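You operate a simulated robot arm through the tools that you are given. There is no shell and no other tool.

You run a simulated robot arm. Do the job below in one go: nothing can be reset, and whatever is moved stays where it is left.

## Task
Fit the blue coupler, open the yellow valve, pump down to 5 cm.
Fine: run it on HAND and end on OFF, within 1 cm of the mark on the level gauge.

The check looks at the end state, three seconds after you hand in, the way a careful person would. Anything else that was tipped, shoved, dropped, spilled or broken makes it a failure.

## Robot
A 7-joint arm with a two-finger parallel gripper, fixed in place. Base frame: the origin is on the floor under the middle of its stand, x ahead of it, y to its left, z up. Readings come in mm, degrees, newtons and seconds.
With the tool pointing down near the work surface it reaches from about 160 to 680 mm from the base axis. Its first joint turns from -66.0 to 66.0 degrees. Payload 2.4 kg.
The TCP is the grasp point between the finger pads, 30 mm short of the fingertips. In the tool frame z runs along the fingers and y along their closing line. Largest opening 94 mm; finger width 28, thickness 10; the body of the gripper, 50 by 96 mm, starts 55 mm behind the TCP.
Orientation is that of the tool frame in the base frame, as a unit quaternion [w, x, y, z]. With the fingers straight down and closing along the base's y, the tool's x points along the base's -x, its y along +y and its z along -z.

## Interface
- The arm moves only by the tool move_arm. Its argument "targets" is a list of rows, each a list of 2 entries, a list of its own where there are three numbers: the shift along the tool's x, y, z in mm, then the turn, a rotation vector about the tool's x, y, z in degrees. In form: [[[tx, ty, tz], [rx, ry, rz]], ...]. A call has 1 to 20 rows; each row is the pose to reach, as a shift and turn from the pose commanded when the call began, along the tool's axes at that moment. "fingers" is the closure, from 0 (fully open) to 1 (shut), set as the call begins (left out, the last holds). Each row takes 0.2 s and may step no farther than 50 mm and 8.6 degrees from the row before; otherwise, or with a gripper value out of range, the whole call is refused. Where a pose cannot be reached the arm comes as near as it can. A force on the tool above 40 N (or 10 N above the force at the start of the call, whichever is more), or a blocked arm, ends the call early, and 0.2 s more pass. Each finger travels about 153 mm/s and halts on what it meets, pressing with about 32 N; the grip force reading is that of the motor and also rises with nothing between the fingers. The clock runs only during rows and for 0.2 s after the last one: add rows that repeat a pose to give the fingers time. The reply holds the time, the measured pose of the TCP, the force on the tool along the base axes, the opening and the grip force, in the units named above and with some noise, with the torque about the TCP (base axes, N m) and any sound that the robot's microphone picked up, and new pictures: "pictures" is both (left out), scene, wrist or none.
- Cameras (640 x 400 px; columns grow to the right, rows downward): "scene" is fixed at [51.7, 496.6, 1435.2]; the picture's right is [-0.52, -0.85, 0.00], its down [-0.55, 0.34, -0.76] and it looks along [0.65, -0.40, -0.65] (base axes); focal length 336 px, centre (320, 200). "wrist" rides on the gripper at [76, 14, -102] in the tool frame; the picture's right is [-0.18, 0.98, 0.00], its down [-0.75, -0.14, -0.64] and it looks along [-0.63, -0.12, 0.77] (tool axes); focal length 243 px, centre (320, 200).
- probe_pixels(camera, pixels): for up to 12 pixels [column, row] of the newest picture of that camera ("zoom" is the newest enlarged one), the place [x, y, z] in the base frame of the surface seen there, good to about 3 mm. The clock stands still meanwhile.
- close_up(camera, box): a new picture of the part [left, top, right, bottom] of that camera's present view, enlarged. The clock stands still meanwhile.
- job_done(): hands the job in; it is judged then, once.

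Open the gripper and draw the arm clear of the work before you hand the job in, unless the task says otherwise.

The tools are called after "Request:" by a JSON object that holds its "fn" and its "kwargs". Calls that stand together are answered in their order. move_arm: Moves the arm, as the interface text tells. Its arguments: {"type":"object","properties":{"targets":{"type":"array","items":{"type":"array"}},"fingers":{"type":"number"},"pictures":{"type":"string","enum":["both","scene","wrist","none"]}},"required":["targets"]} The other tools are called the same way: probe_pixels (camera, pixels) gives the place of the surface under pixels of a picture; close_up (camera, box) takes an enlarged picture of a part of a camera's view; job_done () hands the job in.

At the start:

```text
time: 0.0
tcp_pos: [311.7, 88.1, 1137.2]
orientation: [-0.001, 0.0, 1.0, 0.0]
ft_force: [-0.1, -0.3, -0.3]
moment: [-0.01, 0.0, 0.02]
opening: 94.2
finger_force: 0.0
```

scene: 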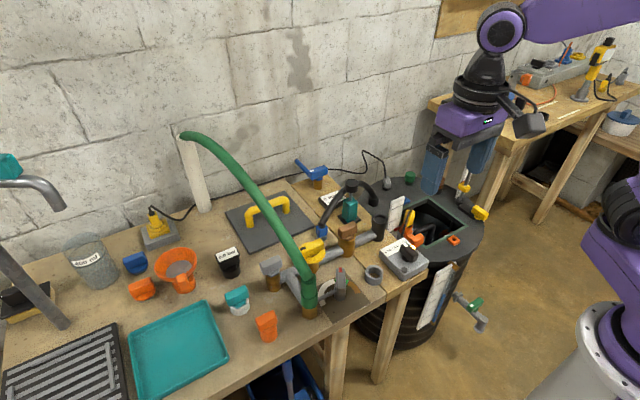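
wrist: 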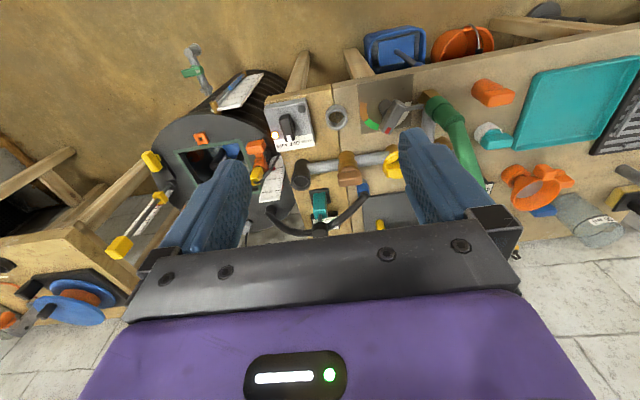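

The scene picture shows a bench with hoses, valves and couplers around (300-420, 170-310) and a drum with an open hatch at (430,220). I take close-ups of these areas first.

Request:
{"fn": "close_up", "kwargs": {"camera": "scene", "box": [220, 140, 380, 240]}}

Request:
{"fn": "close_up", "kwargs": {"camera": "scene", "box": [340, 160, 500, 260]}}

Request:
{"fn": "close_up", "kwargs": {"camera": "scene", "box": [240, 220, 400, 320]}}

Request:
{"fn": "close_up", "kwargs": {"camera": "scene", "box": [380, 240, 540, 340]}}

```text
4.00 times, centred on (300, 190) of scene
```

zoom: 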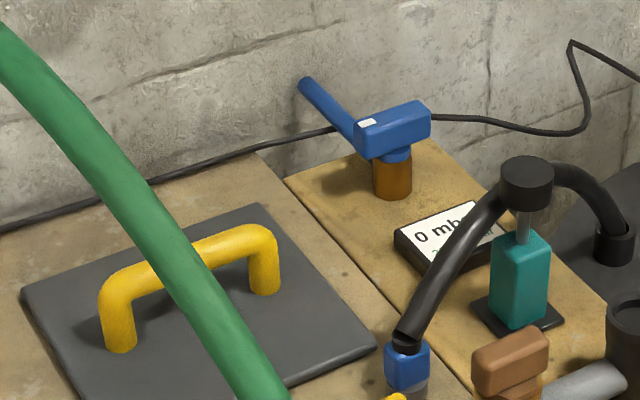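

```text
4.00 times, centred on (420, 210) of scene
```

zoom: 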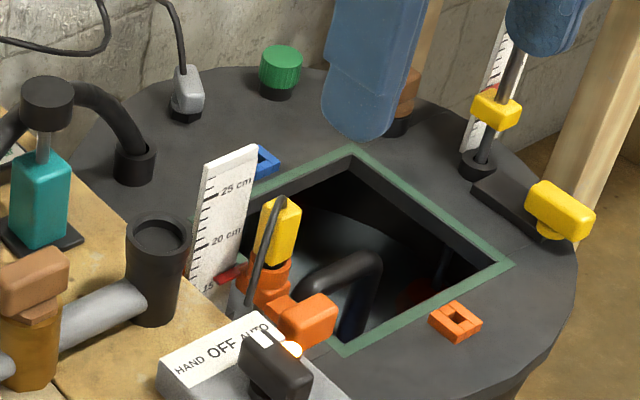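

```text
4.00 times, centred on (320, 270) of scene
```

zoom: 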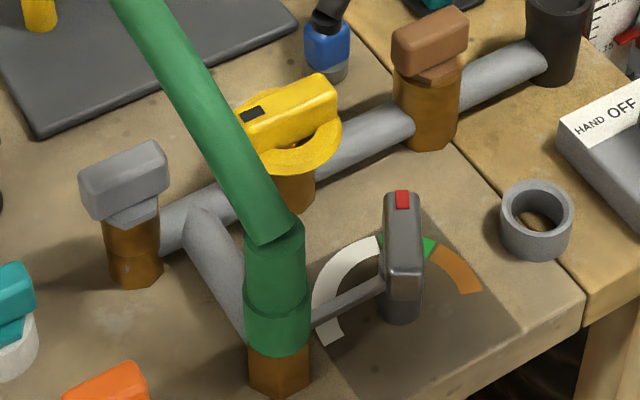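

```text
4.00 times, centred on (460, 290) of scene
```

zoom: 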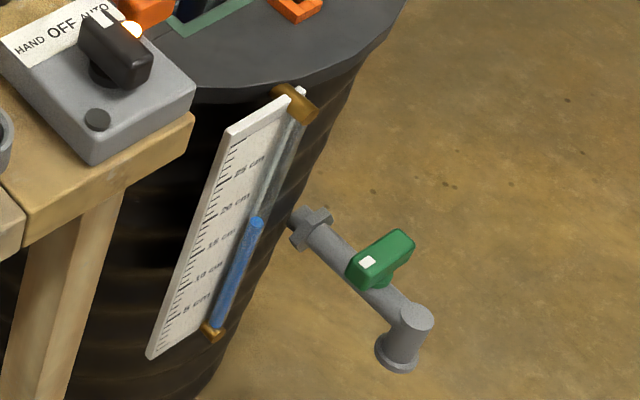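

The gauge (blue column) reads about 15 cm, and the selector sits near (408,250). Now I look for the loose couplers on the left and on the second bench.

Request:
{"fn": "close_up", "kwargs": {"camera": "scene", "box": [60, 220, 220, 320]}}

Request:
{"fn": "close_up", "kwargs": {"camera": "scene", "box": [180, 240, 340, 340]}}

Request:
{"fn": "close_up", "kwargs": {"camera": "scene", "box": [0, 140, 160, 240]}}

Request:
{"fn": "close_up", "kwargs": {"camera": "scene", "box": [490, 40, 640, 134]}}

Request:
{"fn": "close_up", "kwargs": {"camera": "scene", "box": [230, 310, 374, 400]}}

Request:
{"fn": "close_up", "kwargs": {"camera": "wrist", "box": [240, 60, 480, 210]}}

Request:
{"fn": "close_up", "kwargs": {"camera": "wrist", "box": [430, 60, 640, 240]}}

```text
4.00 times, centred on (140, 270) of scene
```

zoom: 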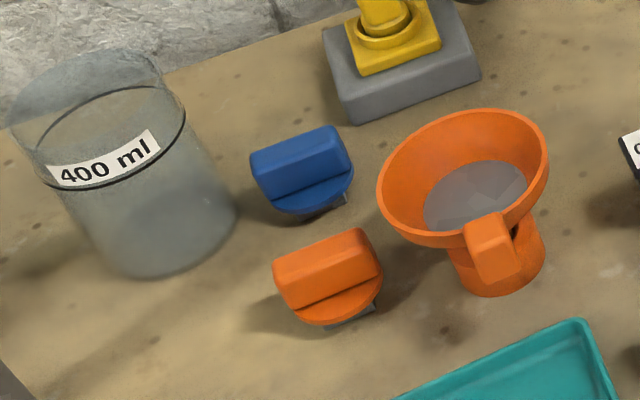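

```text
4.00 times, centred on (260, 290) of scene
```

zoom: 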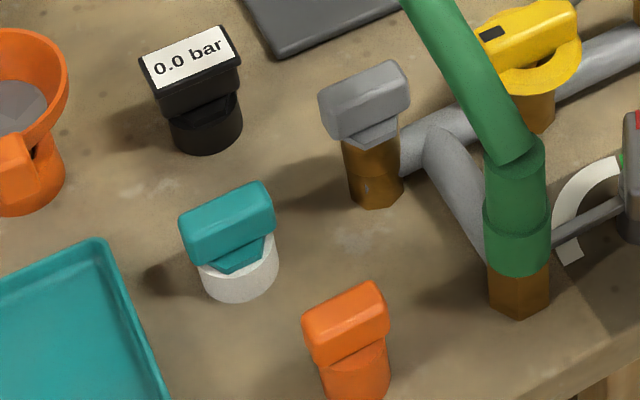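

```text
4.00 times, centred on (80, 190) of scene
```

zoom: 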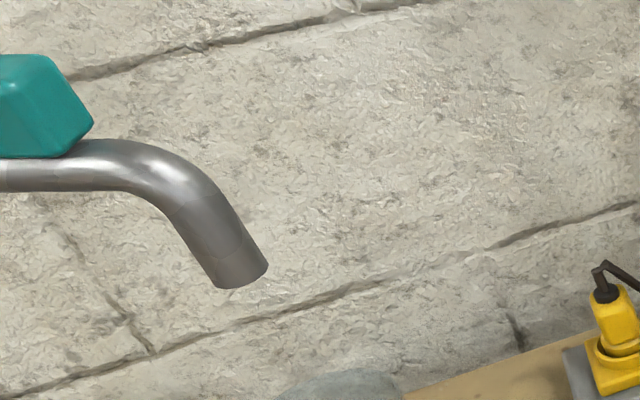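

```text
4.26 times, centred on (565, 87) of scene
```

zoom: 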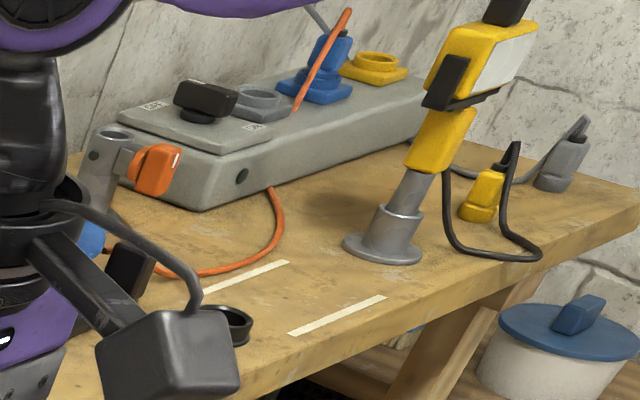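

```text
4.44 times, centred on (302, 355) of scene
```

zoom: 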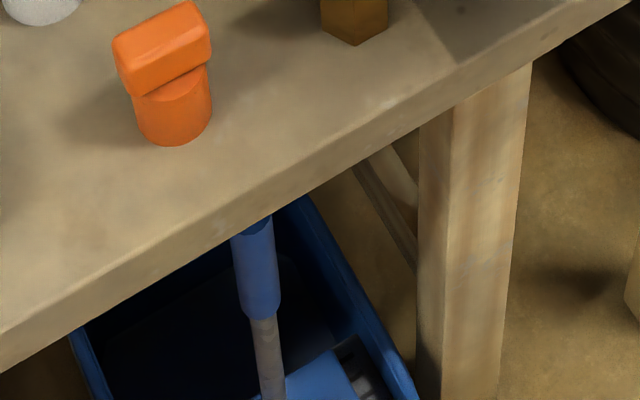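

```text
2.67 times, centred on (360, 135) of wrist
```

zoom: 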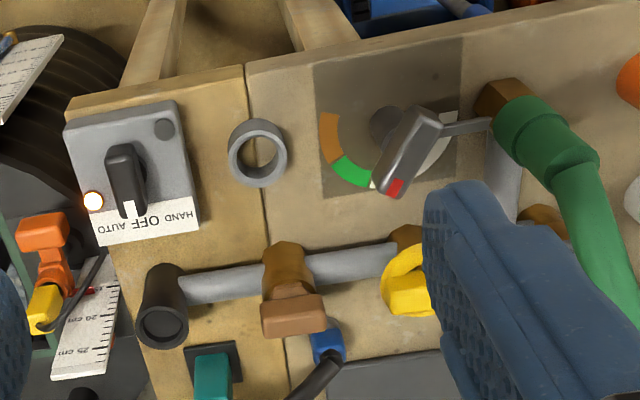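

```text
2.22 times, centred on (535, 150) of wrist
```

zoom: 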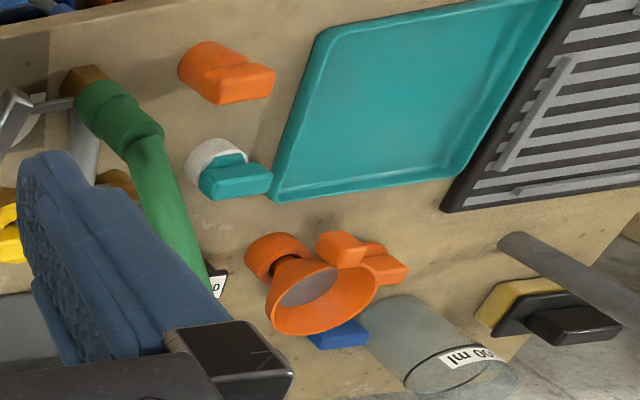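

I need geometry: I probe key points on the scene picture (bench, couplers, port, selector, gauges, valves).

Request:
{"fn": "probe_pixels", "kwargs": {"camera": "scene", "pixels": [[135, 262], [142, 288], [237, 300], [267, 325], [230, 262], [373, 272], [380, 222], [322, 230], [350, 210], [347, 235], [313, 250], [271, 272]]}}

Request:
{"fn": "probe_pixels", "kwargs": {"camera": "scene", "pixels": [[410, 252], [405, 262], [398, 215], [415, 235], [412, 217], [405, 200], [453, 240], [437, 292], [470, 303], [340, 282], [310, 290], [313, 172]]}}

Request:
{"fn": "probe_pixels", "kwargs": {"camera": "scene", "pixels": [[300, 330], [420, 182], [410, 177], [480, 212], [464, 188], [160, 230], [180, 275], [95, 260], [330, 200], [270, 205], [440, 210], [455, 297]]}}

```text
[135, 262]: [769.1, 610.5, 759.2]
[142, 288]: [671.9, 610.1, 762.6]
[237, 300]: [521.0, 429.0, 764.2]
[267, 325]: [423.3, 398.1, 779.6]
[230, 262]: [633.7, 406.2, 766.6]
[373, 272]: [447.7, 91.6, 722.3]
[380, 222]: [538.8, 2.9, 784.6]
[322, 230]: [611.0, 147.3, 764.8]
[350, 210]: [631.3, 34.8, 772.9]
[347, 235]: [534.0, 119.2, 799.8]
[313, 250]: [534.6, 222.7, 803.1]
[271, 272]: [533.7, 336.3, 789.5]
```

```text
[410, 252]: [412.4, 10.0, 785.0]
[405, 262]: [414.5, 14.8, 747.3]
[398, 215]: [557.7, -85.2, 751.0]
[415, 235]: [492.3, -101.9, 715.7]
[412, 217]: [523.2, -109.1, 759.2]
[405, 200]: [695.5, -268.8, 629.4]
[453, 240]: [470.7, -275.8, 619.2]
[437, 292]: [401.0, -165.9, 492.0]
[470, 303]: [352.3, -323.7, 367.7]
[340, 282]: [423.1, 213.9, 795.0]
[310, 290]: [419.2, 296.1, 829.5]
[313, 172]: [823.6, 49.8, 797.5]
```

```text
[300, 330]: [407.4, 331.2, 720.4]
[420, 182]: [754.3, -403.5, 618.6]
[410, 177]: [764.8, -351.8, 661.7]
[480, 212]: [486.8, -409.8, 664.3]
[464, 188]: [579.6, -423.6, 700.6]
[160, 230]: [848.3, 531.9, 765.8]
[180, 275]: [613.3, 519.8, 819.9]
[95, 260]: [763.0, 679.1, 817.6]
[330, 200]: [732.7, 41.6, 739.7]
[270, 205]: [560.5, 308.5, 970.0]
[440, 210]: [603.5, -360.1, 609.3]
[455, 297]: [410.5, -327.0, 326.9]
```

The bench top is near z=700 and the loose blue plug at (135,262) is out of reach, so the blue hose connector at (322,230) is the likely coupler. I zoom in more on the port area and hatch area.

Request:
{"fn": "close_up", "kwargs": {"camera": "scene", "box": [300, 195, 364, 235]}}

Request:
{"fn": "close_up", "kwargs": {"camera": "scene", "box": [376, 190, 456, 240]}}

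Request:
{"fn": "close_up", "kwargs": {"camera": "scene", "box": [352, 230, 432, 280]}}

Request:
{"fn": "close_up", "kwargs": {"camera": "scene", "box": [410, 260, 474, 300]}}

Request:
{"fn": "close_up", "kwargs": {"camera": "scene", "box": [290, 160, 370, 210]}}

Request:
{"fn": "close_up", "kwargs": {"camera": "scene", "box": [440, 160, 504, 200]}}

Request:
{"fn": "close_up", "kwargs": {"camera": "wrist", "box": [250, 80, 346, 140]}}

Request:
{"fn": "close_up", "kwargs": {"camera": "wrist", "box": [240, 140, 400, 240]}}

```text
10.00 times, centred on (332, 215) of scene
```

zoom: 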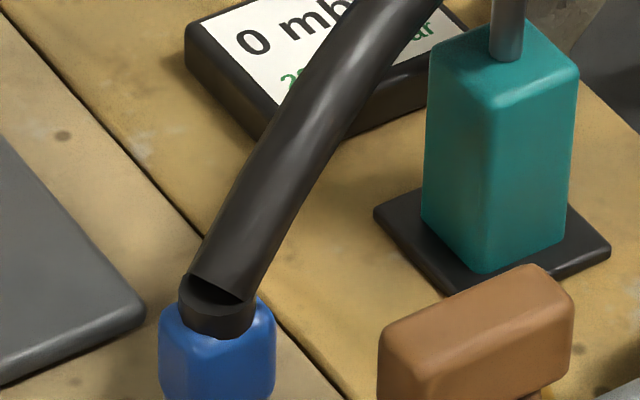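

```text
8.00 times, centred on (416, 215) of scene
```

zoom: 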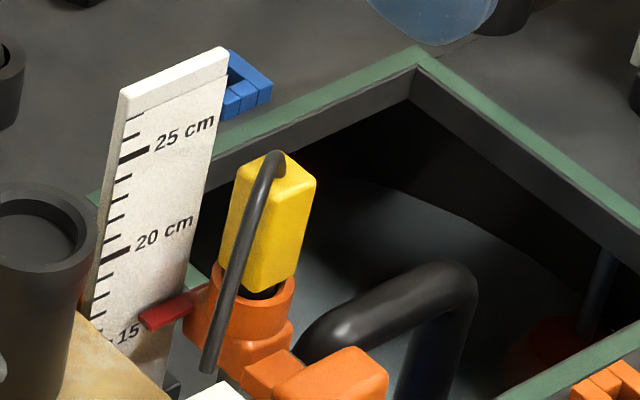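

```text
8.00 times, centred on (392, 255) of scene
```

zoom: 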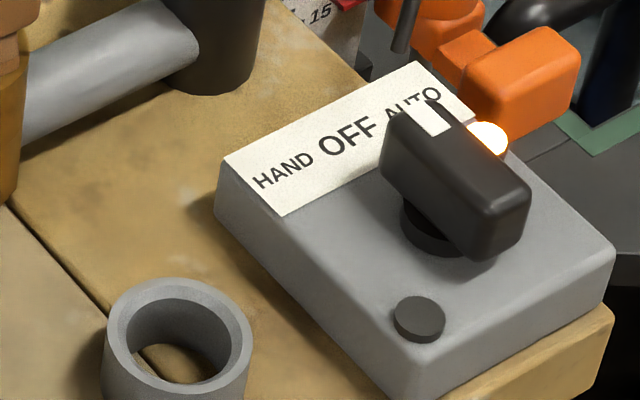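

```text
10.00 times, centred on (442, 280) of scene
```

zoom: 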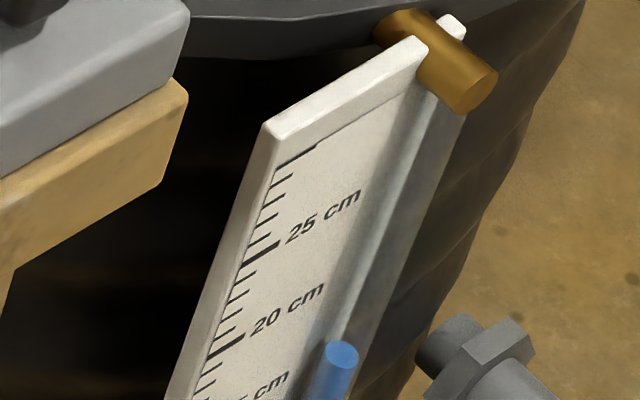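

```text
8.00 times, centred on (330, 185) of scene
```

zoom: 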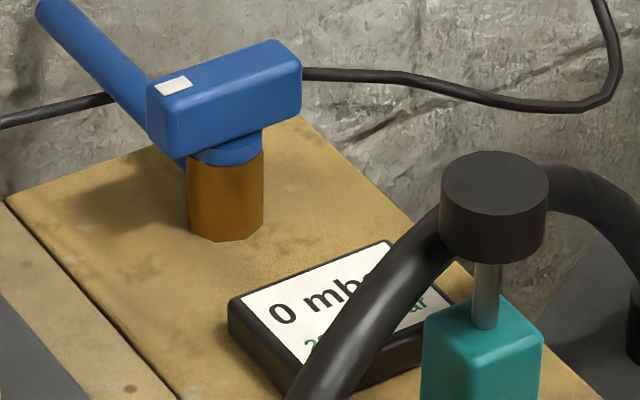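

```text
10.00 times, centred on (472, 180) of scene
```

zoom: 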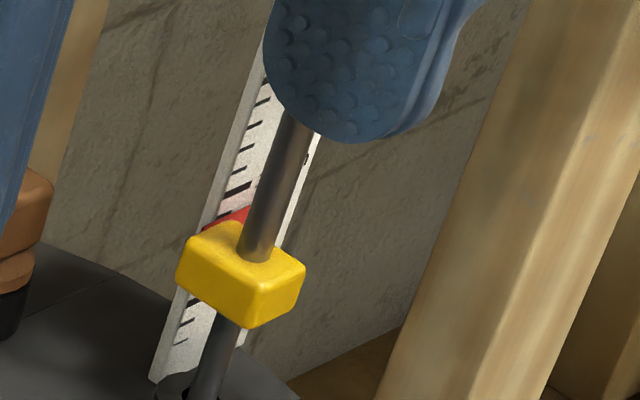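

```text
6.67 times, centred on (298, 110) of wrist
```

zoom: 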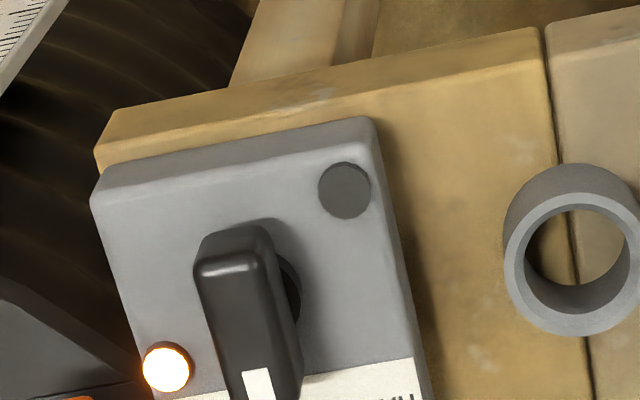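

```text
4.00 times, centred on (320, 190) of wrist
```

zoom: 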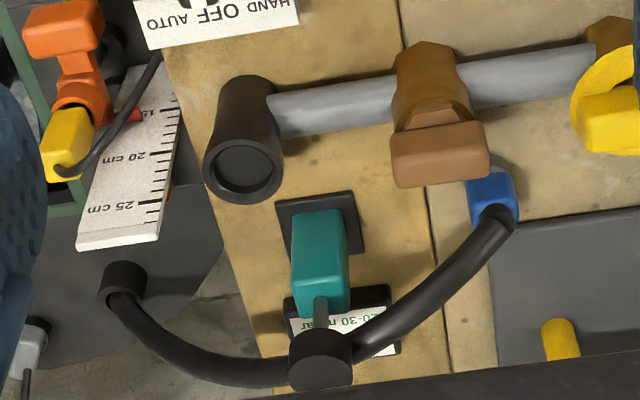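

The black hose runs from the drum lid over the teal plunger to the blue connector, and the black cup at (380,222) looks like an open port on the grey pipe. I move the wrist camera toward the hatch and port area to see better.

Request:
{"fn": "move_arm", "kwargs": {"targets": [[[10, -30, 30], [0, 0, 0]], [[20, -60, 60], [0, 0, 0]], [[30, -90, 90], [0, 0, 0]], [[40, -120, 120], [0, 0, 0]], [[50, -140, 137], [0, 0, 0]]]}}

```text
time: 1.2
tcp_pos: [261.7, -51.3, 999.3]
orientation: [0.0, -0.001, 1.0, 0.0]
ft_force: [0.5, 0.4, -0.4]
moment: [-0.03, 0.01, 0.04]
opening: 94.0
finger_force: 0.0
```

scene: 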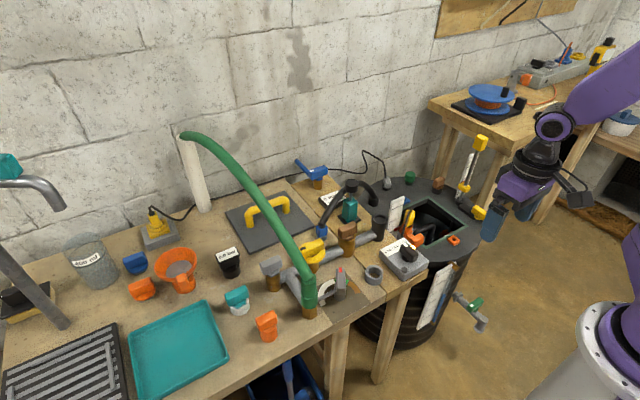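
wrist: 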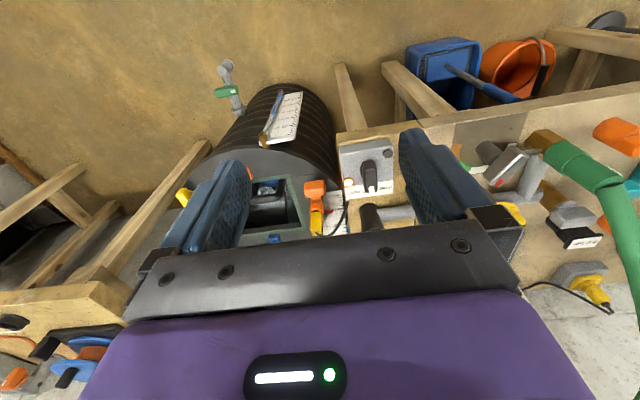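

The hatch now shows between the fingers at (270,200) with the orange coupler at (315,205). I zoom into it and re-zoom the scene view of the back of the drum, which is no longer hidden.

Request:
{"fn": "close_up", "kwargs": {"camera": "wrist", "box": [230, 160, 390, 260]}}

Request:
{"fn": "close_up", "kwargs": {"camera": "wrist", "box": [220, 80, 380, 180]}}

Request:
{"fn": "close_up", "kwargs": {"camera": "scene", "box": [360, 150, 504, 240]}}

Request:
{"fn": "close_up", "kwargs": {"camera": "scene", "box": [430, 70, 558, 150]}}

Request:
{"fn": "close_up", "kwargs": {"camera": "wrist", "box": [480, 110, 640, 210]}}

```text
4.00 times, centred on (310, 210) of wrist
```

zoom: 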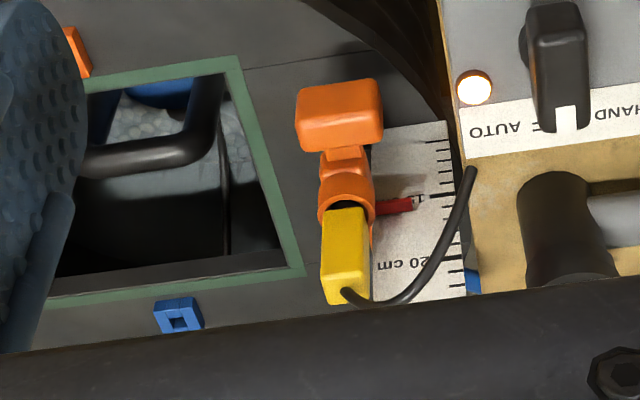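

```text
4.00 times, centred on (300, 130) of wrist
```

zoom: 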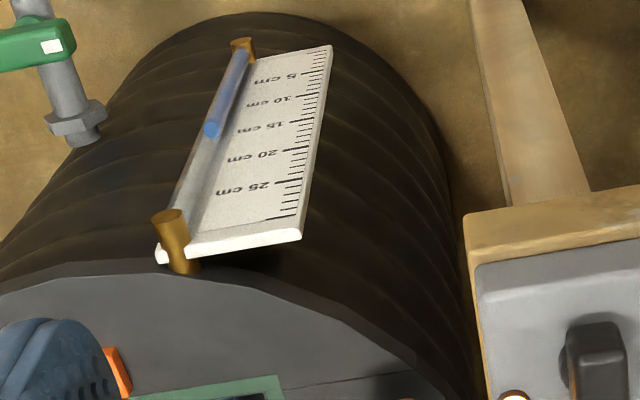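

```text
4.44 times, centred on (432, 195) of scene
```

zoom: 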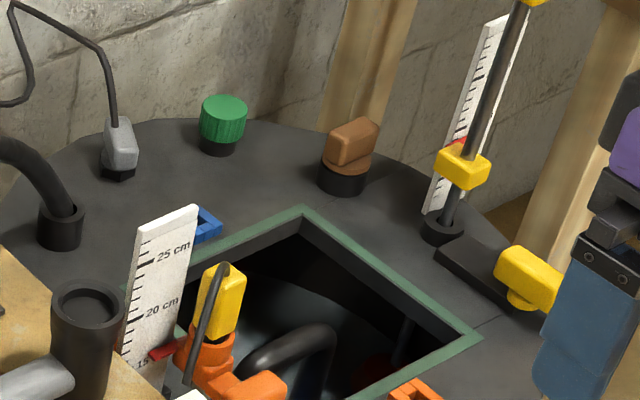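

```text
5.00 times, centred on (494, 110) of scene
```

zoom: 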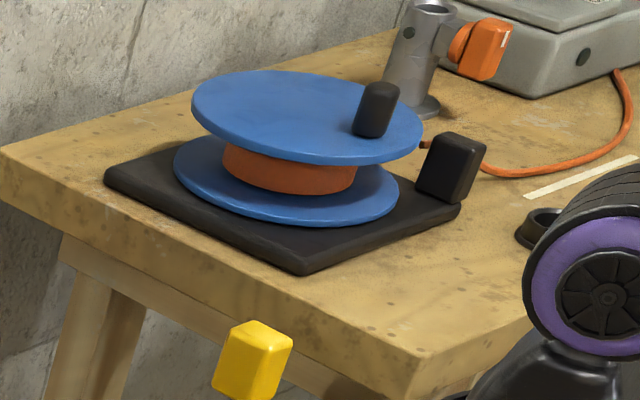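

```text
4.00 times, centred on (560, 160) of wrist
```

zoom: 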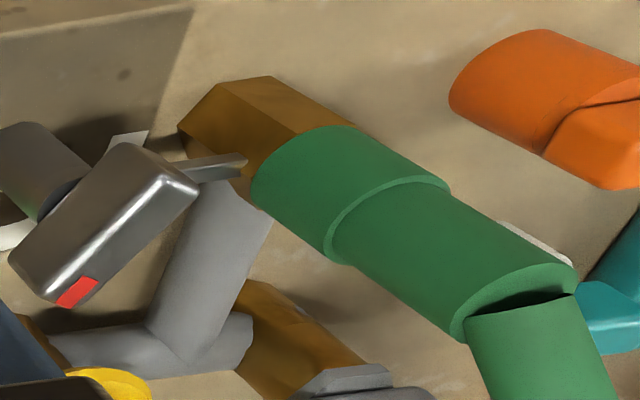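

The selector mark points at OFF, the sight gauge shows about 15–16 cm and the lamp is lit. Next I move the wrist over the yellow valve area to look at its handle and the blue coupler from closer.

Request:
{"fn": "move_arm", "kwargs": {"targets": [[[-13, 38, -4], [0, 0, 0]], [[-26, 77, -8], [0, 0, 0]], [[-39, 115, -12], [0, 0, 0]], [[-52, 154, -16], [0, 0, 0]], [[-65, 192, -20], [0, 0, 0]], [[-78, 225, -20], [0, 0, 0]]]}}

Request:
{"fn": "close_up", "kwargs": {"camera": "wrist", "box": [240, 140, 400, 240]}}

Request:
{"fn": "close_up", "kwargs": {"camera": "wrist", "box": [240, 50, 400, 150]}}

```text
time: 2.6
tcp_pos: [339.6, 172.6, 1018.8]
orientation: [0.0, 0.0, 1.0, 0.0]
ft_force: [-0.2, 0.1, -0.2]
moment: [0.0, 0.01, 0.0]
opening: 93.9
finger_force: 0.0
```

scene: 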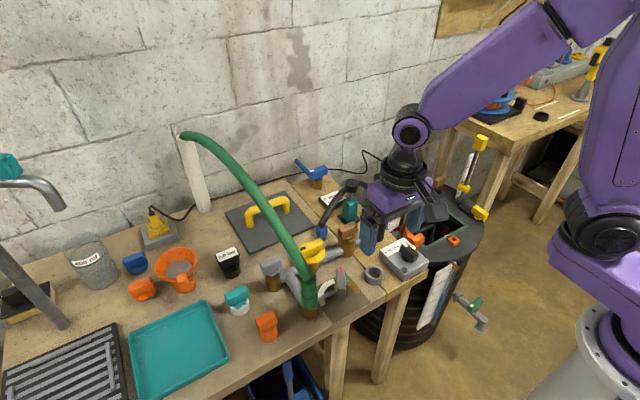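
wrist: 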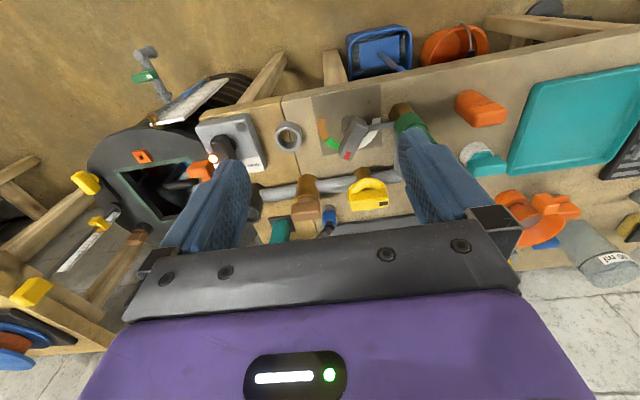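

```text
4.00 times, centred on (320, 190) of wrist
```

zoom: 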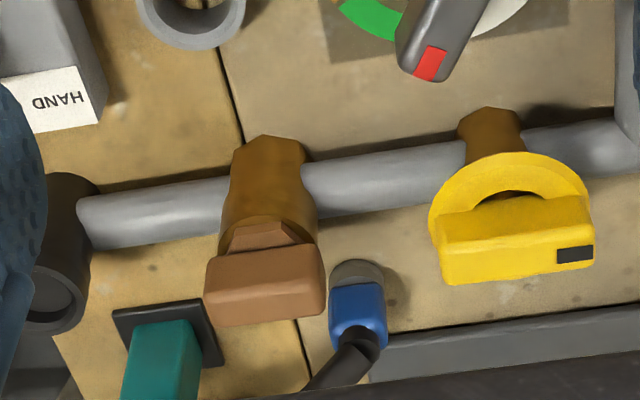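

```text
4.00 times, centred on (320, 100) of wrist
```

zoom: 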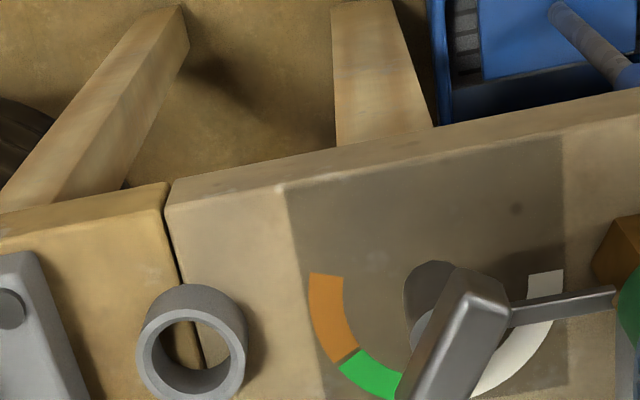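

The yellow handle (zoom (515,215)) lies along the pipe with a black mark at its +y end; I zoom tighter on it, on the black cup and on the blue coupler.

Request:
{"fn": "close_up", "kwargs": {"camera": "wrist", "box": [336, 165, 400, 215]}}

Request:
{"fn": "close_up", "kwargs": {"camera": "wrist", "box": [300, 190, 348, 240]}}

Request:
{"fn": "close_up", "kwargs": {"camera": "scene", "box": [290, 225, 354, 265]}}

Request:
{"fn": "close_up", "kwargs": {"camera": "wrist", "box": [195, 105, 275, 180]}}

Request:
{"fn": "close_up", "kwargs": {"camera": "wrist", "box": [310, 80, 438, 180]}}

```text
8.00 times, centred on (368, 190) of wrist
```

zoom: 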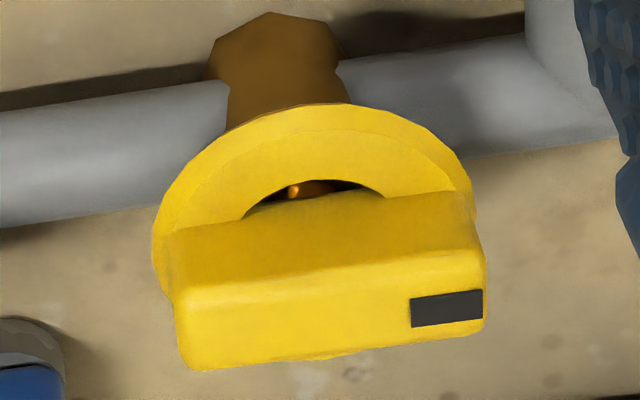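

```text
8.00 times, centred on (324, 215) of wrist
```

zoom: 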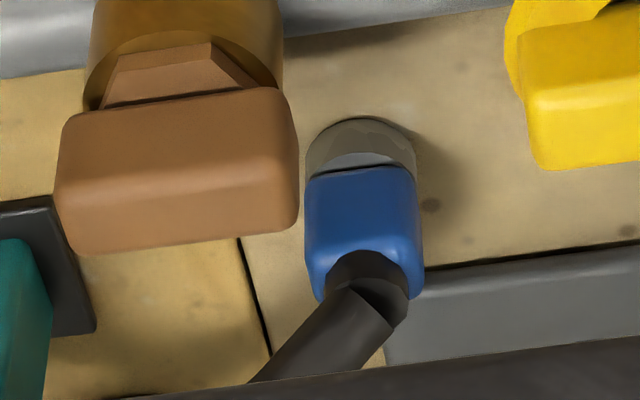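

```text
10.00 times, centred on (322, 245) of scene
```

zoom: 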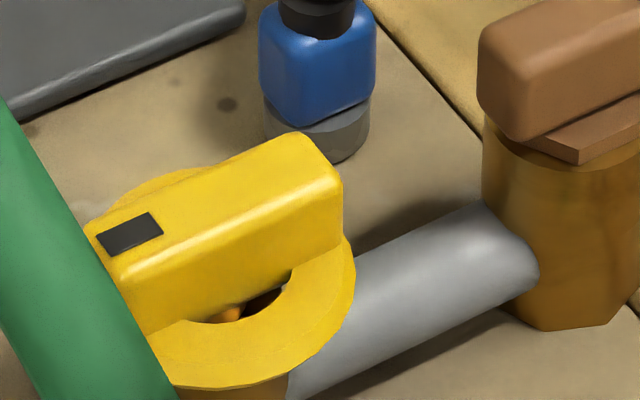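

```text
5.33 times, centred on (235, 142) of wrist
```

zoom: 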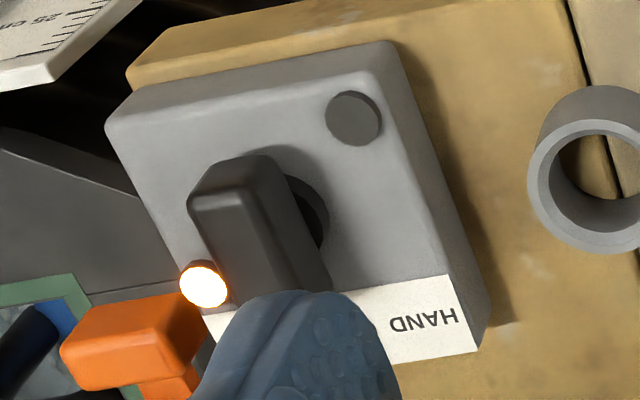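

```text
4.00 times, centred on (374, 130) of wrist
```

zoom: 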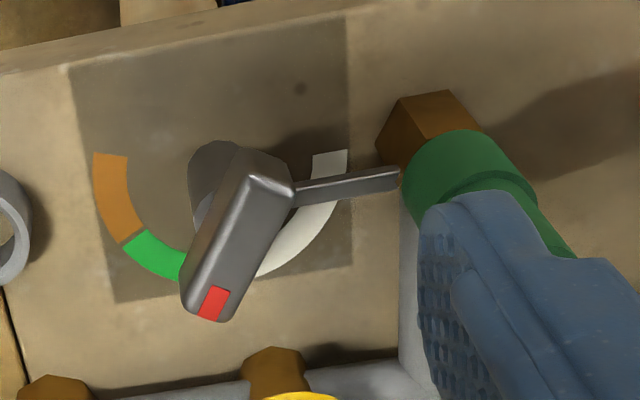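

I check the other yellow items at the far side of the drum ((480,212), (464,188), (480,143)), and the scene view of the second bench, to rule out another yellow valve.

Request:
{"fn": "close_up", "kwargs": {"camera": "scene", "box": [440, 130, 520, 230]}}

Request:
{"fn": "close_up", "kwargs": {"camera": "wrist", "box": [40, 130, 200, 290]}}

Request:
{"fn": "probe_pixels", "kwargs": {"camera": "scene", "pixels": [[480, 143], [481, 212], [465, 190], [455, 210], [452, 198], [475, 160]]}}

```text
4.00 times, centred on (480, 180) of scene
```

zoom: 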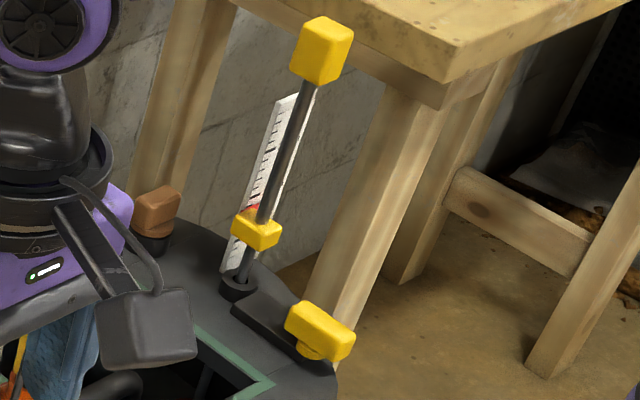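

```text
2.50 times, centred on (120, 210) of wrist
```

zoom: 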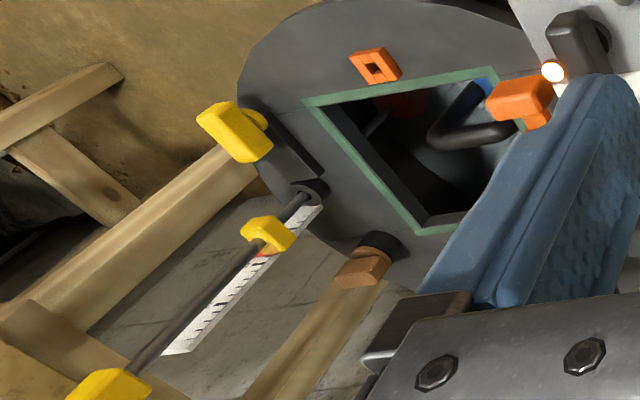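

```text
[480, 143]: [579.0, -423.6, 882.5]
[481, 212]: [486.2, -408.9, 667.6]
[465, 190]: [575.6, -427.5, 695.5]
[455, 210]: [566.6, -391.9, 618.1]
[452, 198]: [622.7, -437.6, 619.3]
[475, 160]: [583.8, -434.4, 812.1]
```

I probe points on the yellow valve, brown and grey handles and pipe to get their geometry and directions.

Request:
{"fn": "close_up", "kwargs": {"camera": "wrist", "box": [336, 165, 400, 215]}}

Request:
{"fn": "probe_pixels", "kwargs": {"camera": "zoom", "pixels": [[180, 240], [460, 205], [190, 350], [475, 325], [330, 250], [330, 320], [310, 120], [310, 150], [170, 220], [440, 160], [310, 185], [270, 60]]}}

Request:
{"fn": "probe_pixels", "kwargs": {"camera": "zoom", "pixels": [[100, 130], [30, 150], [450, 90], [570, 40], [450, 308], [230, 85], [340, 75], [60, 240], [550, 220]]}}

```text
8.00 times, centred on (368, 190) of wrist
```

zoom: 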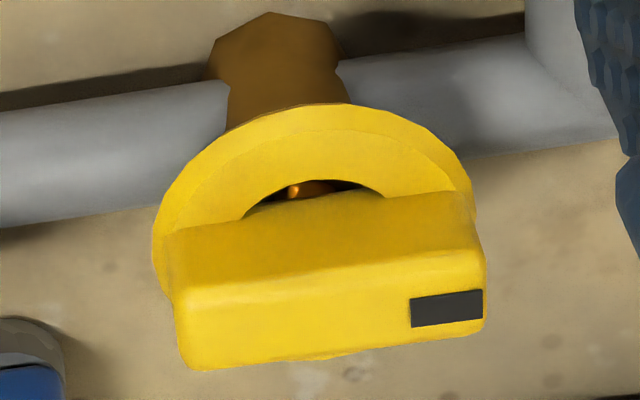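

```text
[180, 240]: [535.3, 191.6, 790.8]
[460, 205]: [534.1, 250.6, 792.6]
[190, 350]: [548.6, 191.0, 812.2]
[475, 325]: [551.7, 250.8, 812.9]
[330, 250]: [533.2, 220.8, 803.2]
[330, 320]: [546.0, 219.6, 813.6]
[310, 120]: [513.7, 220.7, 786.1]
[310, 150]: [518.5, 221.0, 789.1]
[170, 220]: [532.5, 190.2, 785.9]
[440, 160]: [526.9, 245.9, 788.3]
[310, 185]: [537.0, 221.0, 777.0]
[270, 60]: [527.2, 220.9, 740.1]
```

```text
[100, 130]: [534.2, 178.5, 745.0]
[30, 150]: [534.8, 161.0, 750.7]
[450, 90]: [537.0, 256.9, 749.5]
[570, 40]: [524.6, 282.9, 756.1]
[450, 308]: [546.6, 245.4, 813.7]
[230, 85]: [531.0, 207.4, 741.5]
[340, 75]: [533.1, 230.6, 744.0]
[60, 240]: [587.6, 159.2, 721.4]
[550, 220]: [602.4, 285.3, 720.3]
```

The yellow bar spans y 190–252 at x≈545, z up to 814, and sits on a yellow ring. I zoom into the scene view at higher magnification to check for further markings on the ring, the brown and the grey handles.

Request:
{"fn": "close_up", "kwargs": {"camera": "scene", "box": [294, 234, 334, 264]}}

Request:
{"fn": "close_up", "kwargs": {"camera": "scene", "box": [255, 245, 303, 300]}}

Request:
{"fn": "close_up", "kwargs": {"camera": "scene", "box": [320, 262, 368, 304]}}

Request:
{"fn": "close_up", "kwargs": {"camera": "scene", "box": [325, 215, 373, 260]}}

Request:
{"fn": "close_up", "kwargs": {"camera": "scene", "box": [445, 285, 493, 335]}}

```text
13.33 times, centred on (314, 249) of scene
```

zoom: 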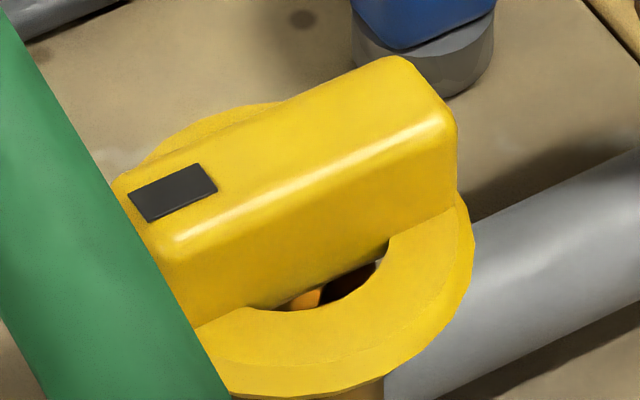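

```text
7.27 times, centred on (279, 272) of scene
```

zoom: 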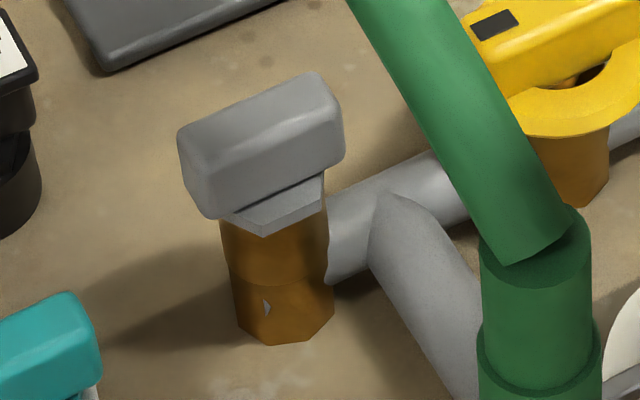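

```text
9.52 times, centred on (344, 283) of scene
```

zoom: 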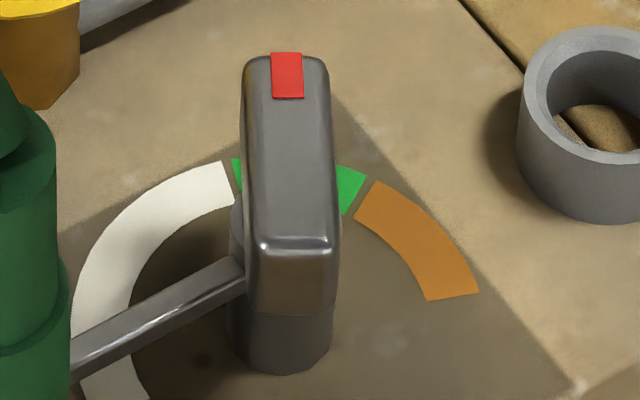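

```text
8.89 times, centred on (349, 238) of scene
```

zoom: 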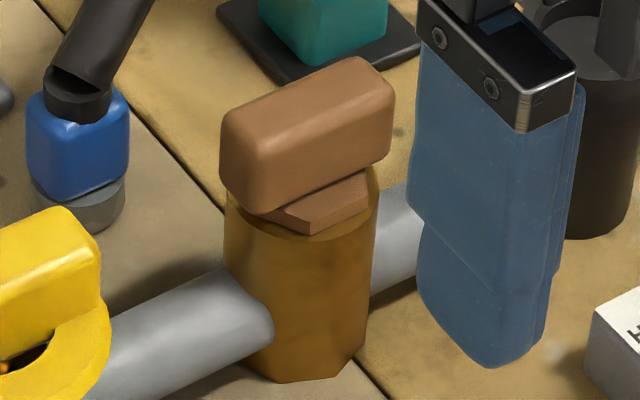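

```text
8.00 times, centred on (469, 310) of scene
```

zoom: 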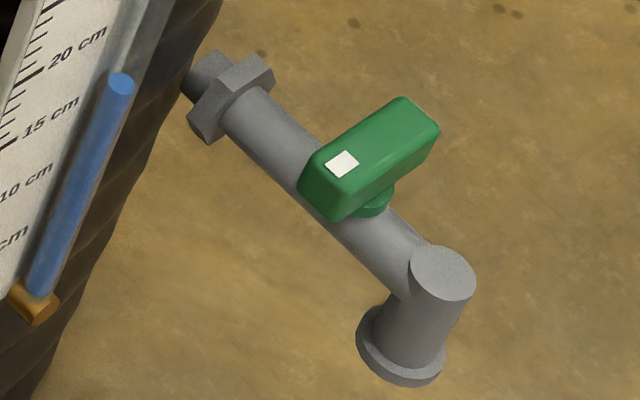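

I now zoom and probe the blue coupler, its grey stub, the hose and the black cup for sizes.

Request:
{"fn": "close_up", "kwargs": {"camera": "wrist", "box": [300, 190, 348, 240]}}

Request:
{"fn": "probe_pixels", "kwargs": {"camera": "zoom", "pixels": [[312, 160], [360, 125], [410, 150], [360, 155], [310, 190], [410, 185], [360, 180], [360, 220], [330, 290], [375, 270], [375, 300], [340, 330]]}}

Request:
{"fn": "close_up", "kwargs": {"camera": "scene", "box": [300, 195, 364, 245]}}

Request:
{"fn": "probe_pixels", "kwargs": {"camera": "zoom", "pixels": [[165, 320], [215, 310], [275, 330], [165, 380], [220, 390], [270, 380], [190, 290], [200, 270], [250, 200], [330, 110], [380, 50], [440, 10]]}}

```text
8.00 times, centred on (324, 215) of wrist
```

zoom: 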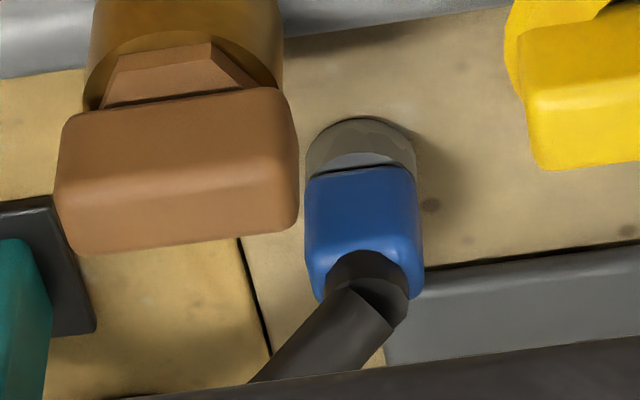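

```text
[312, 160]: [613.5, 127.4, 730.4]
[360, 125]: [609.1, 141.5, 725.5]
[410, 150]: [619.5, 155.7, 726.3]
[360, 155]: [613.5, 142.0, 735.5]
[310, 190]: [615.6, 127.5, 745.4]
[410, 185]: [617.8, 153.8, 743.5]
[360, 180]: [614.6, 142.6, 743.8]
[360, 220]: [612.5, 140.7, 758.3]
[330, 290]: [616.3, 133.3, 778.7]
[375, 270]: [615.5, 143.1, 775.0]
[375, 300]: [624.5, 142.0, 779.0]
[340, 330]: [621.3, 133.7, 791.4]
```

```text
8.00 times, centred on (332, 220) of scene
```

zoom: 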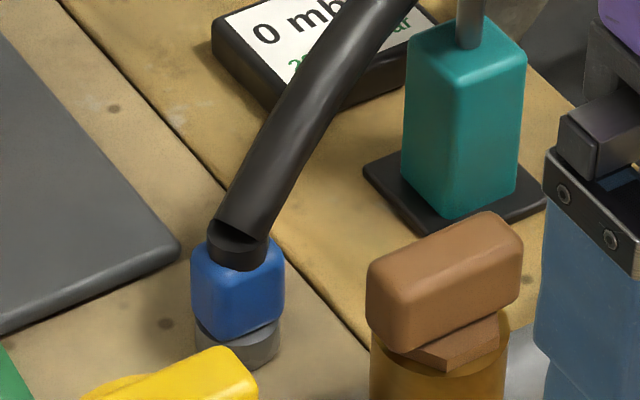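

```text
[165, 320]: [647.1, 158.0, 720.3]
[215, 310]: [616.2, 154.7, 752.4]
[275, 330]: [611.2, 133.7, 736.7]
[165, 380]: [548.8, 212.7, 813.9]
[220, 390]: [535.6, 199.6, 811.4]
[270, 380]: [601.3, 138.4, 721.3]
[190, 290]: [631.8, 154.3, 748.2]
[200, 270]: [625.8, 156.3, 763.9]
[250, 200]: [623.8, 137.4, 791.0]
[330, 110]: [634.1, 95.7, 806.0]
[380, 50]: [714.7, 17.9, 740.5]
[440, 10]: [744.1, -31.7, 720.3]
```

The blue coupler is ~28 mm wide around (624,141), z 740–776, on a grey 30 mm round base on the bench at z=720. Now I probe the grey ring and black cup rims in the scene view.

Request:
{"fn": "close_up", "kwargs": {"camera": "scene", "box": [352, 205, 400, 290]}}

Request:
{"fn": "close_up", "kwargs": {"camera": "wrist", "box": [265, 110, 313, 160]}}

Request:
{"fn": "probe_pixels", "kwargs": {"camera": "zoom", "pixels": [[150, 200], [320, 60], [480, 200], [320, 320], [200, 200], [430, 200], [320, 100], [320, 270], [320, 200], [200, 330], [320, 390], [430, 330]]}}

```text
4.71 times, centred on (376, 248) of scene
```

zoom: 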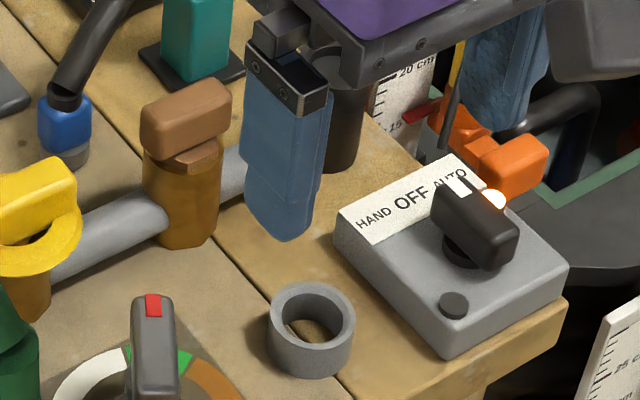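

```text
8.00 times, centred on (289, 135) of wrist
```

zoom: 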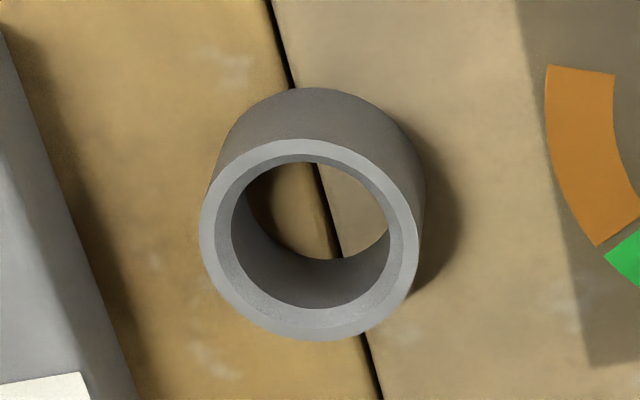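

```text
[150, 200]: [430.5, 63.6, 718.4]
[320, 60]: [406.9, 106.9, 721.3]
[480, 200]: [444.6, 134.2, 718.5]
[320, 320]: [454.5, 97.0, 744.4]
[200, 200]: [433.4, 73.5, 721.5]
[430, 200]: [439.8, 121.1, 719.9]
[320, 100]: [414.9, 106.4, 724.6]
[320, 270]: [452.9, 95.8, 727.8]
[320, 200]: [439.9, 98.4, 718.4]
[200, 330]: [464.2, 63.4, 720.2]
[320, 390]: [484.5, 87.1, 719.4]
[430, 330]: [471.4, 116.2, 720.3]
```

The grey ring (45 mm outer, 25 mm tall) stands on the bench at (437,97). I shift the arm to -y so that the black cup, hose route and teal plunger show up in both cameras.

Request:
{"fn": "move_arm", "kwargs": {"targets": [[[0, -45, 0], [0, 0, 0]], [[0, -90, 0], [0, 0, 0]], [[0, -130, 0], [0, 0, 0]], [[0, -160, 0], [0, 0, 0]]]}}

Request:
{"fn": "close_up", "kwargs": {"camera": "wrist", "box": [250, 130, 400, 230]}}

Request:
{"fn": "close_up", "kwargs": {"camera": "wrist", "box": [300, 160, 364, 210]}}

```text
time: 3.6
tcp_pos: [339.3, 12.1, 1018.7]
orientation: [-0.001, -0.001, 1.0, 0.001]
ft_force: [1.0, -0.7, 0.1]
moment: [0.02, -0.01, -0.01]
opening: 93.6
finger_force: 0.0
```

scene: 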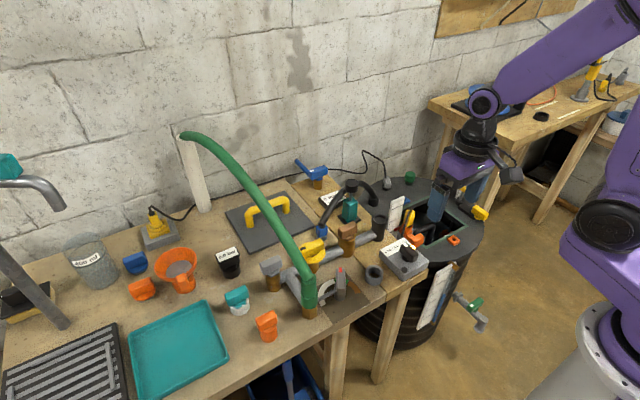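
wrist: 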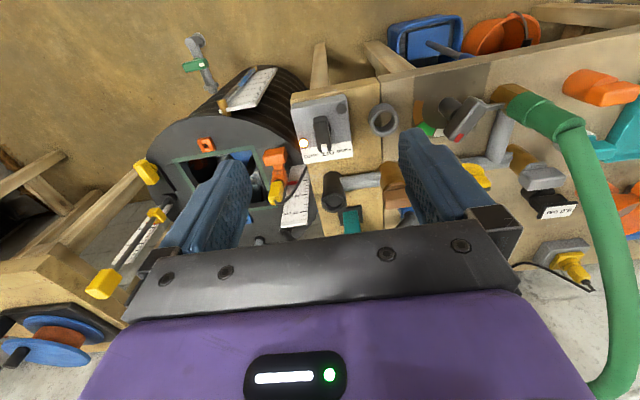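

```text
4.00 times, centred on (325, 180) of wrist
```

zoom: 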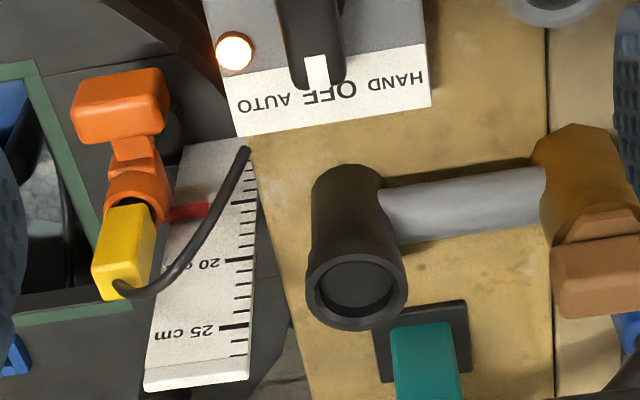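

```text
8.00 times, centred on (332, 185) of wrist
```

zoom: 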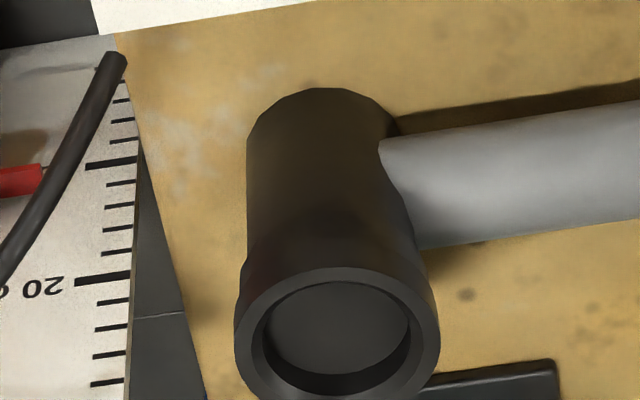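

The black cup has a shallow recess open at the top; the knob points at OFF. I probe the cup rim and floor.

Request:
{"fn": "probe_pixels", "kwargs": {"camera": "zoom", "pixels": [[245, 340], [338, 275], [432, 340], [338, 393], [338, 330], [300, 345], [380, 330], [338, 290], [262, 340], [418, 340], [320, 100], [500, 180]]}}

Request:
{"fn": "close_up", "kwargs": {"camera": "scene", "box": [320, 165, 400, 245]}}

Request:
{"fn": "probe_pixels", "kwargs": {"camera": "zoom", "pixels": [[265, 75], [240, 100], [300, 110], [265, 110], [150, 210], [190, 160], [210, 120], [340, 85], [380, 120], [400, 190], [250, 210], [360, 240]]}}

```text
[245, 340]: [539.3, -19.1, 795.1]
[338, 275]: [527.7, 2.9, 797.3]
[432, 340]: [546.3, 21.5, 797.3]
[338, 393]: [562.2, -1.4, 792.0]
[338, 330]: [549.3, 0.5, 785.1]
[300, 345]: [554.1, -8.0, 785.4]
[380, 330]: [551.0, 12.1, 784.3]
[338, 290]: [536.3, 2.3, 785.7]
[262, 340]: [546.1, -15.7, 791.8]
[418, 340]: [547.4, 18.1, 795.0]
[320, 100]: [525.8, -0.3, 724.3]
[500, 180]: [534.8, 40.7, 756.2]
```

```text
5.00 times, centred on (360, 205) of scene
```

zoom: 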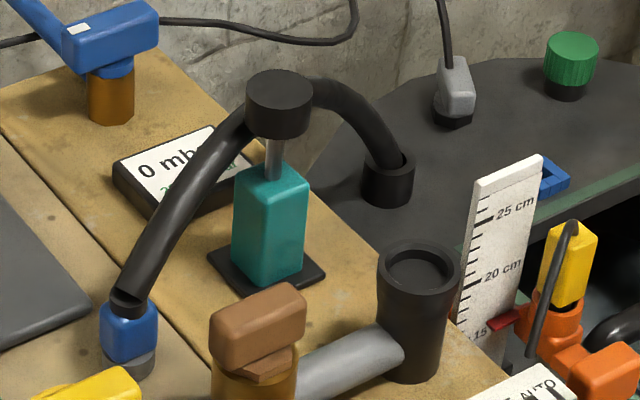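

```text
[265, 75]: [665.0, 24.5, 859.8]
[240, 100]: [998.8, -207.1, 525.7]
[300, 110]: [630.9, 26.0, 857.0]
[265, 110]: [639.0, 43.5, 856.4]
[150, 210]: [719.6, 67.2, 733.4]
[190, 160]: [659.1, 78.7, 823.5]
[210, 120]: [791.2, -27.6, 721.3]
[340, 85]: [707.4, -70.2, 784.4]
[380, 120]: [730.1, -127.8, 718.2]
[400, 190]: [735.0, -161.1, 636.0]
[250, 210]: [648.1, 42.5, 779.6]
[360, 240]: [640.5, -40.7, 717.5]
```

The cup is centred near (545,1): inner diameter ~34, rim z 797, floor ~785, so the coupler's ~30 mm grey spigot should fit it. Before grasping I check the coupler's surroundings (brown plug extents, block orientation).

Request:
{"fn": "close_up", "kwargs": {"camera": "scene", "box": [308, 218, 340, 248]}}

Request:
{"fn": "probe_pixels", "kwargs": {"camera": "zoom", "pixels": [[180, 190], [290, 240], [400, 190], [230, 220], [350, 210], [190, 120], [390, 120], [200, 280], [290, 310], [380, 260], [280, 60], [310, 30]]}}

Request:
{"fn": "close_up", "kwargs": {"camera": "scene", "box": [325, 215, 373, 260]}}

Request:
{"fn": "probe_pixels", "kwargs": {"camera": "zoom", "pixels": [[230, 130], [340, 65], [260, 170], [385, 110], [240, 240], [365, 220], [300, 300], [280, 370], [340, 360], [300, 110], [235, 190], [390, 150]]}}

```text
13.33 times, centred on (324, 233) of scene
```

zoom: 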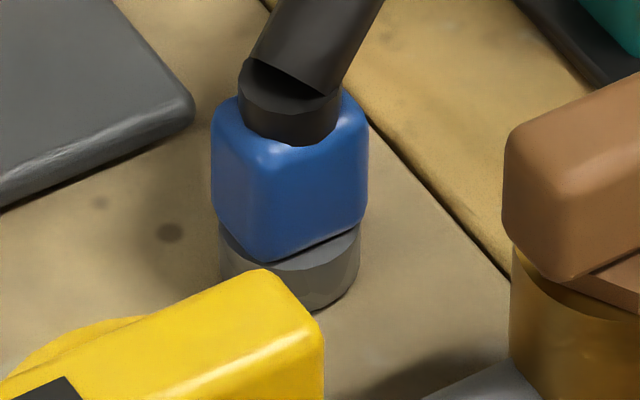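

```text
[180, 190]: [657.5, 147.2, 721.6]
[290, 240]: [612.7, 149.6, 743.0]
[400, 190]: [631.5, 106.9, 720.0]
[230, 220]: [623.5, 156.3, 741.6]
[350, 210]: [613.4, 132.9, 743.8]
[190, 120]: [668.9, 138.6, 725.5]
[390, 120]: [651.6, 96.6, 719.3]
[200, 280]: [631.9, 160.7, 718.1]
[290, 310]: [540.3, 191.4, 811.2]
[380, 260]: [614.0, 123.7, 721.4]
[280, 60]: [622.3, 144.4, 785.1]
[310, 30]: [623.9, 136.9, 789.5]
```

```text
8.89 times, centred on (349, 238) of scene
```

zoom: 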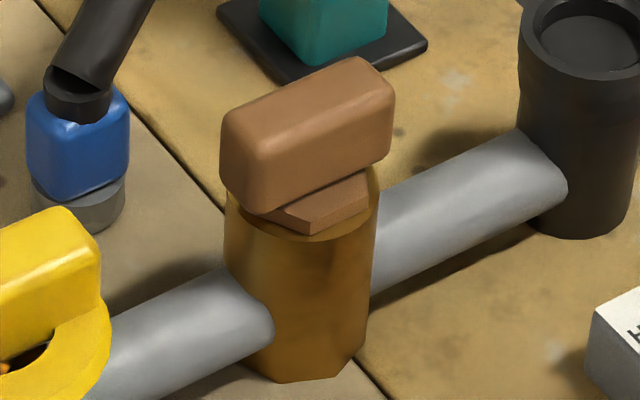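

```text
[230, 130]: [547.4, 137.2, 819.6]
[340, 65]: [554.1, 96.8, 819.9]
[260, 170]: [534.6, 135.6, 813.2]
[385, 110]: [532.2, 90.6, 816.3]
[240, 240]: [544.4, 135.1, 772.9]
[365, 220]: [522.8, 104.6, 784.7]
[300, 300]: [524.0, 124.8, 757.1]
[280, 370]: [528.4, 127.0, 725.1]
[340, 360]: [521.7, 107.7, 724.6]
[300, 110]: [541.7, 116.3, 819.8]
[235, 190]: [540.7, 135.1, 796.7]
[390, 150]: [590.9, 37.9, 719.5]
```

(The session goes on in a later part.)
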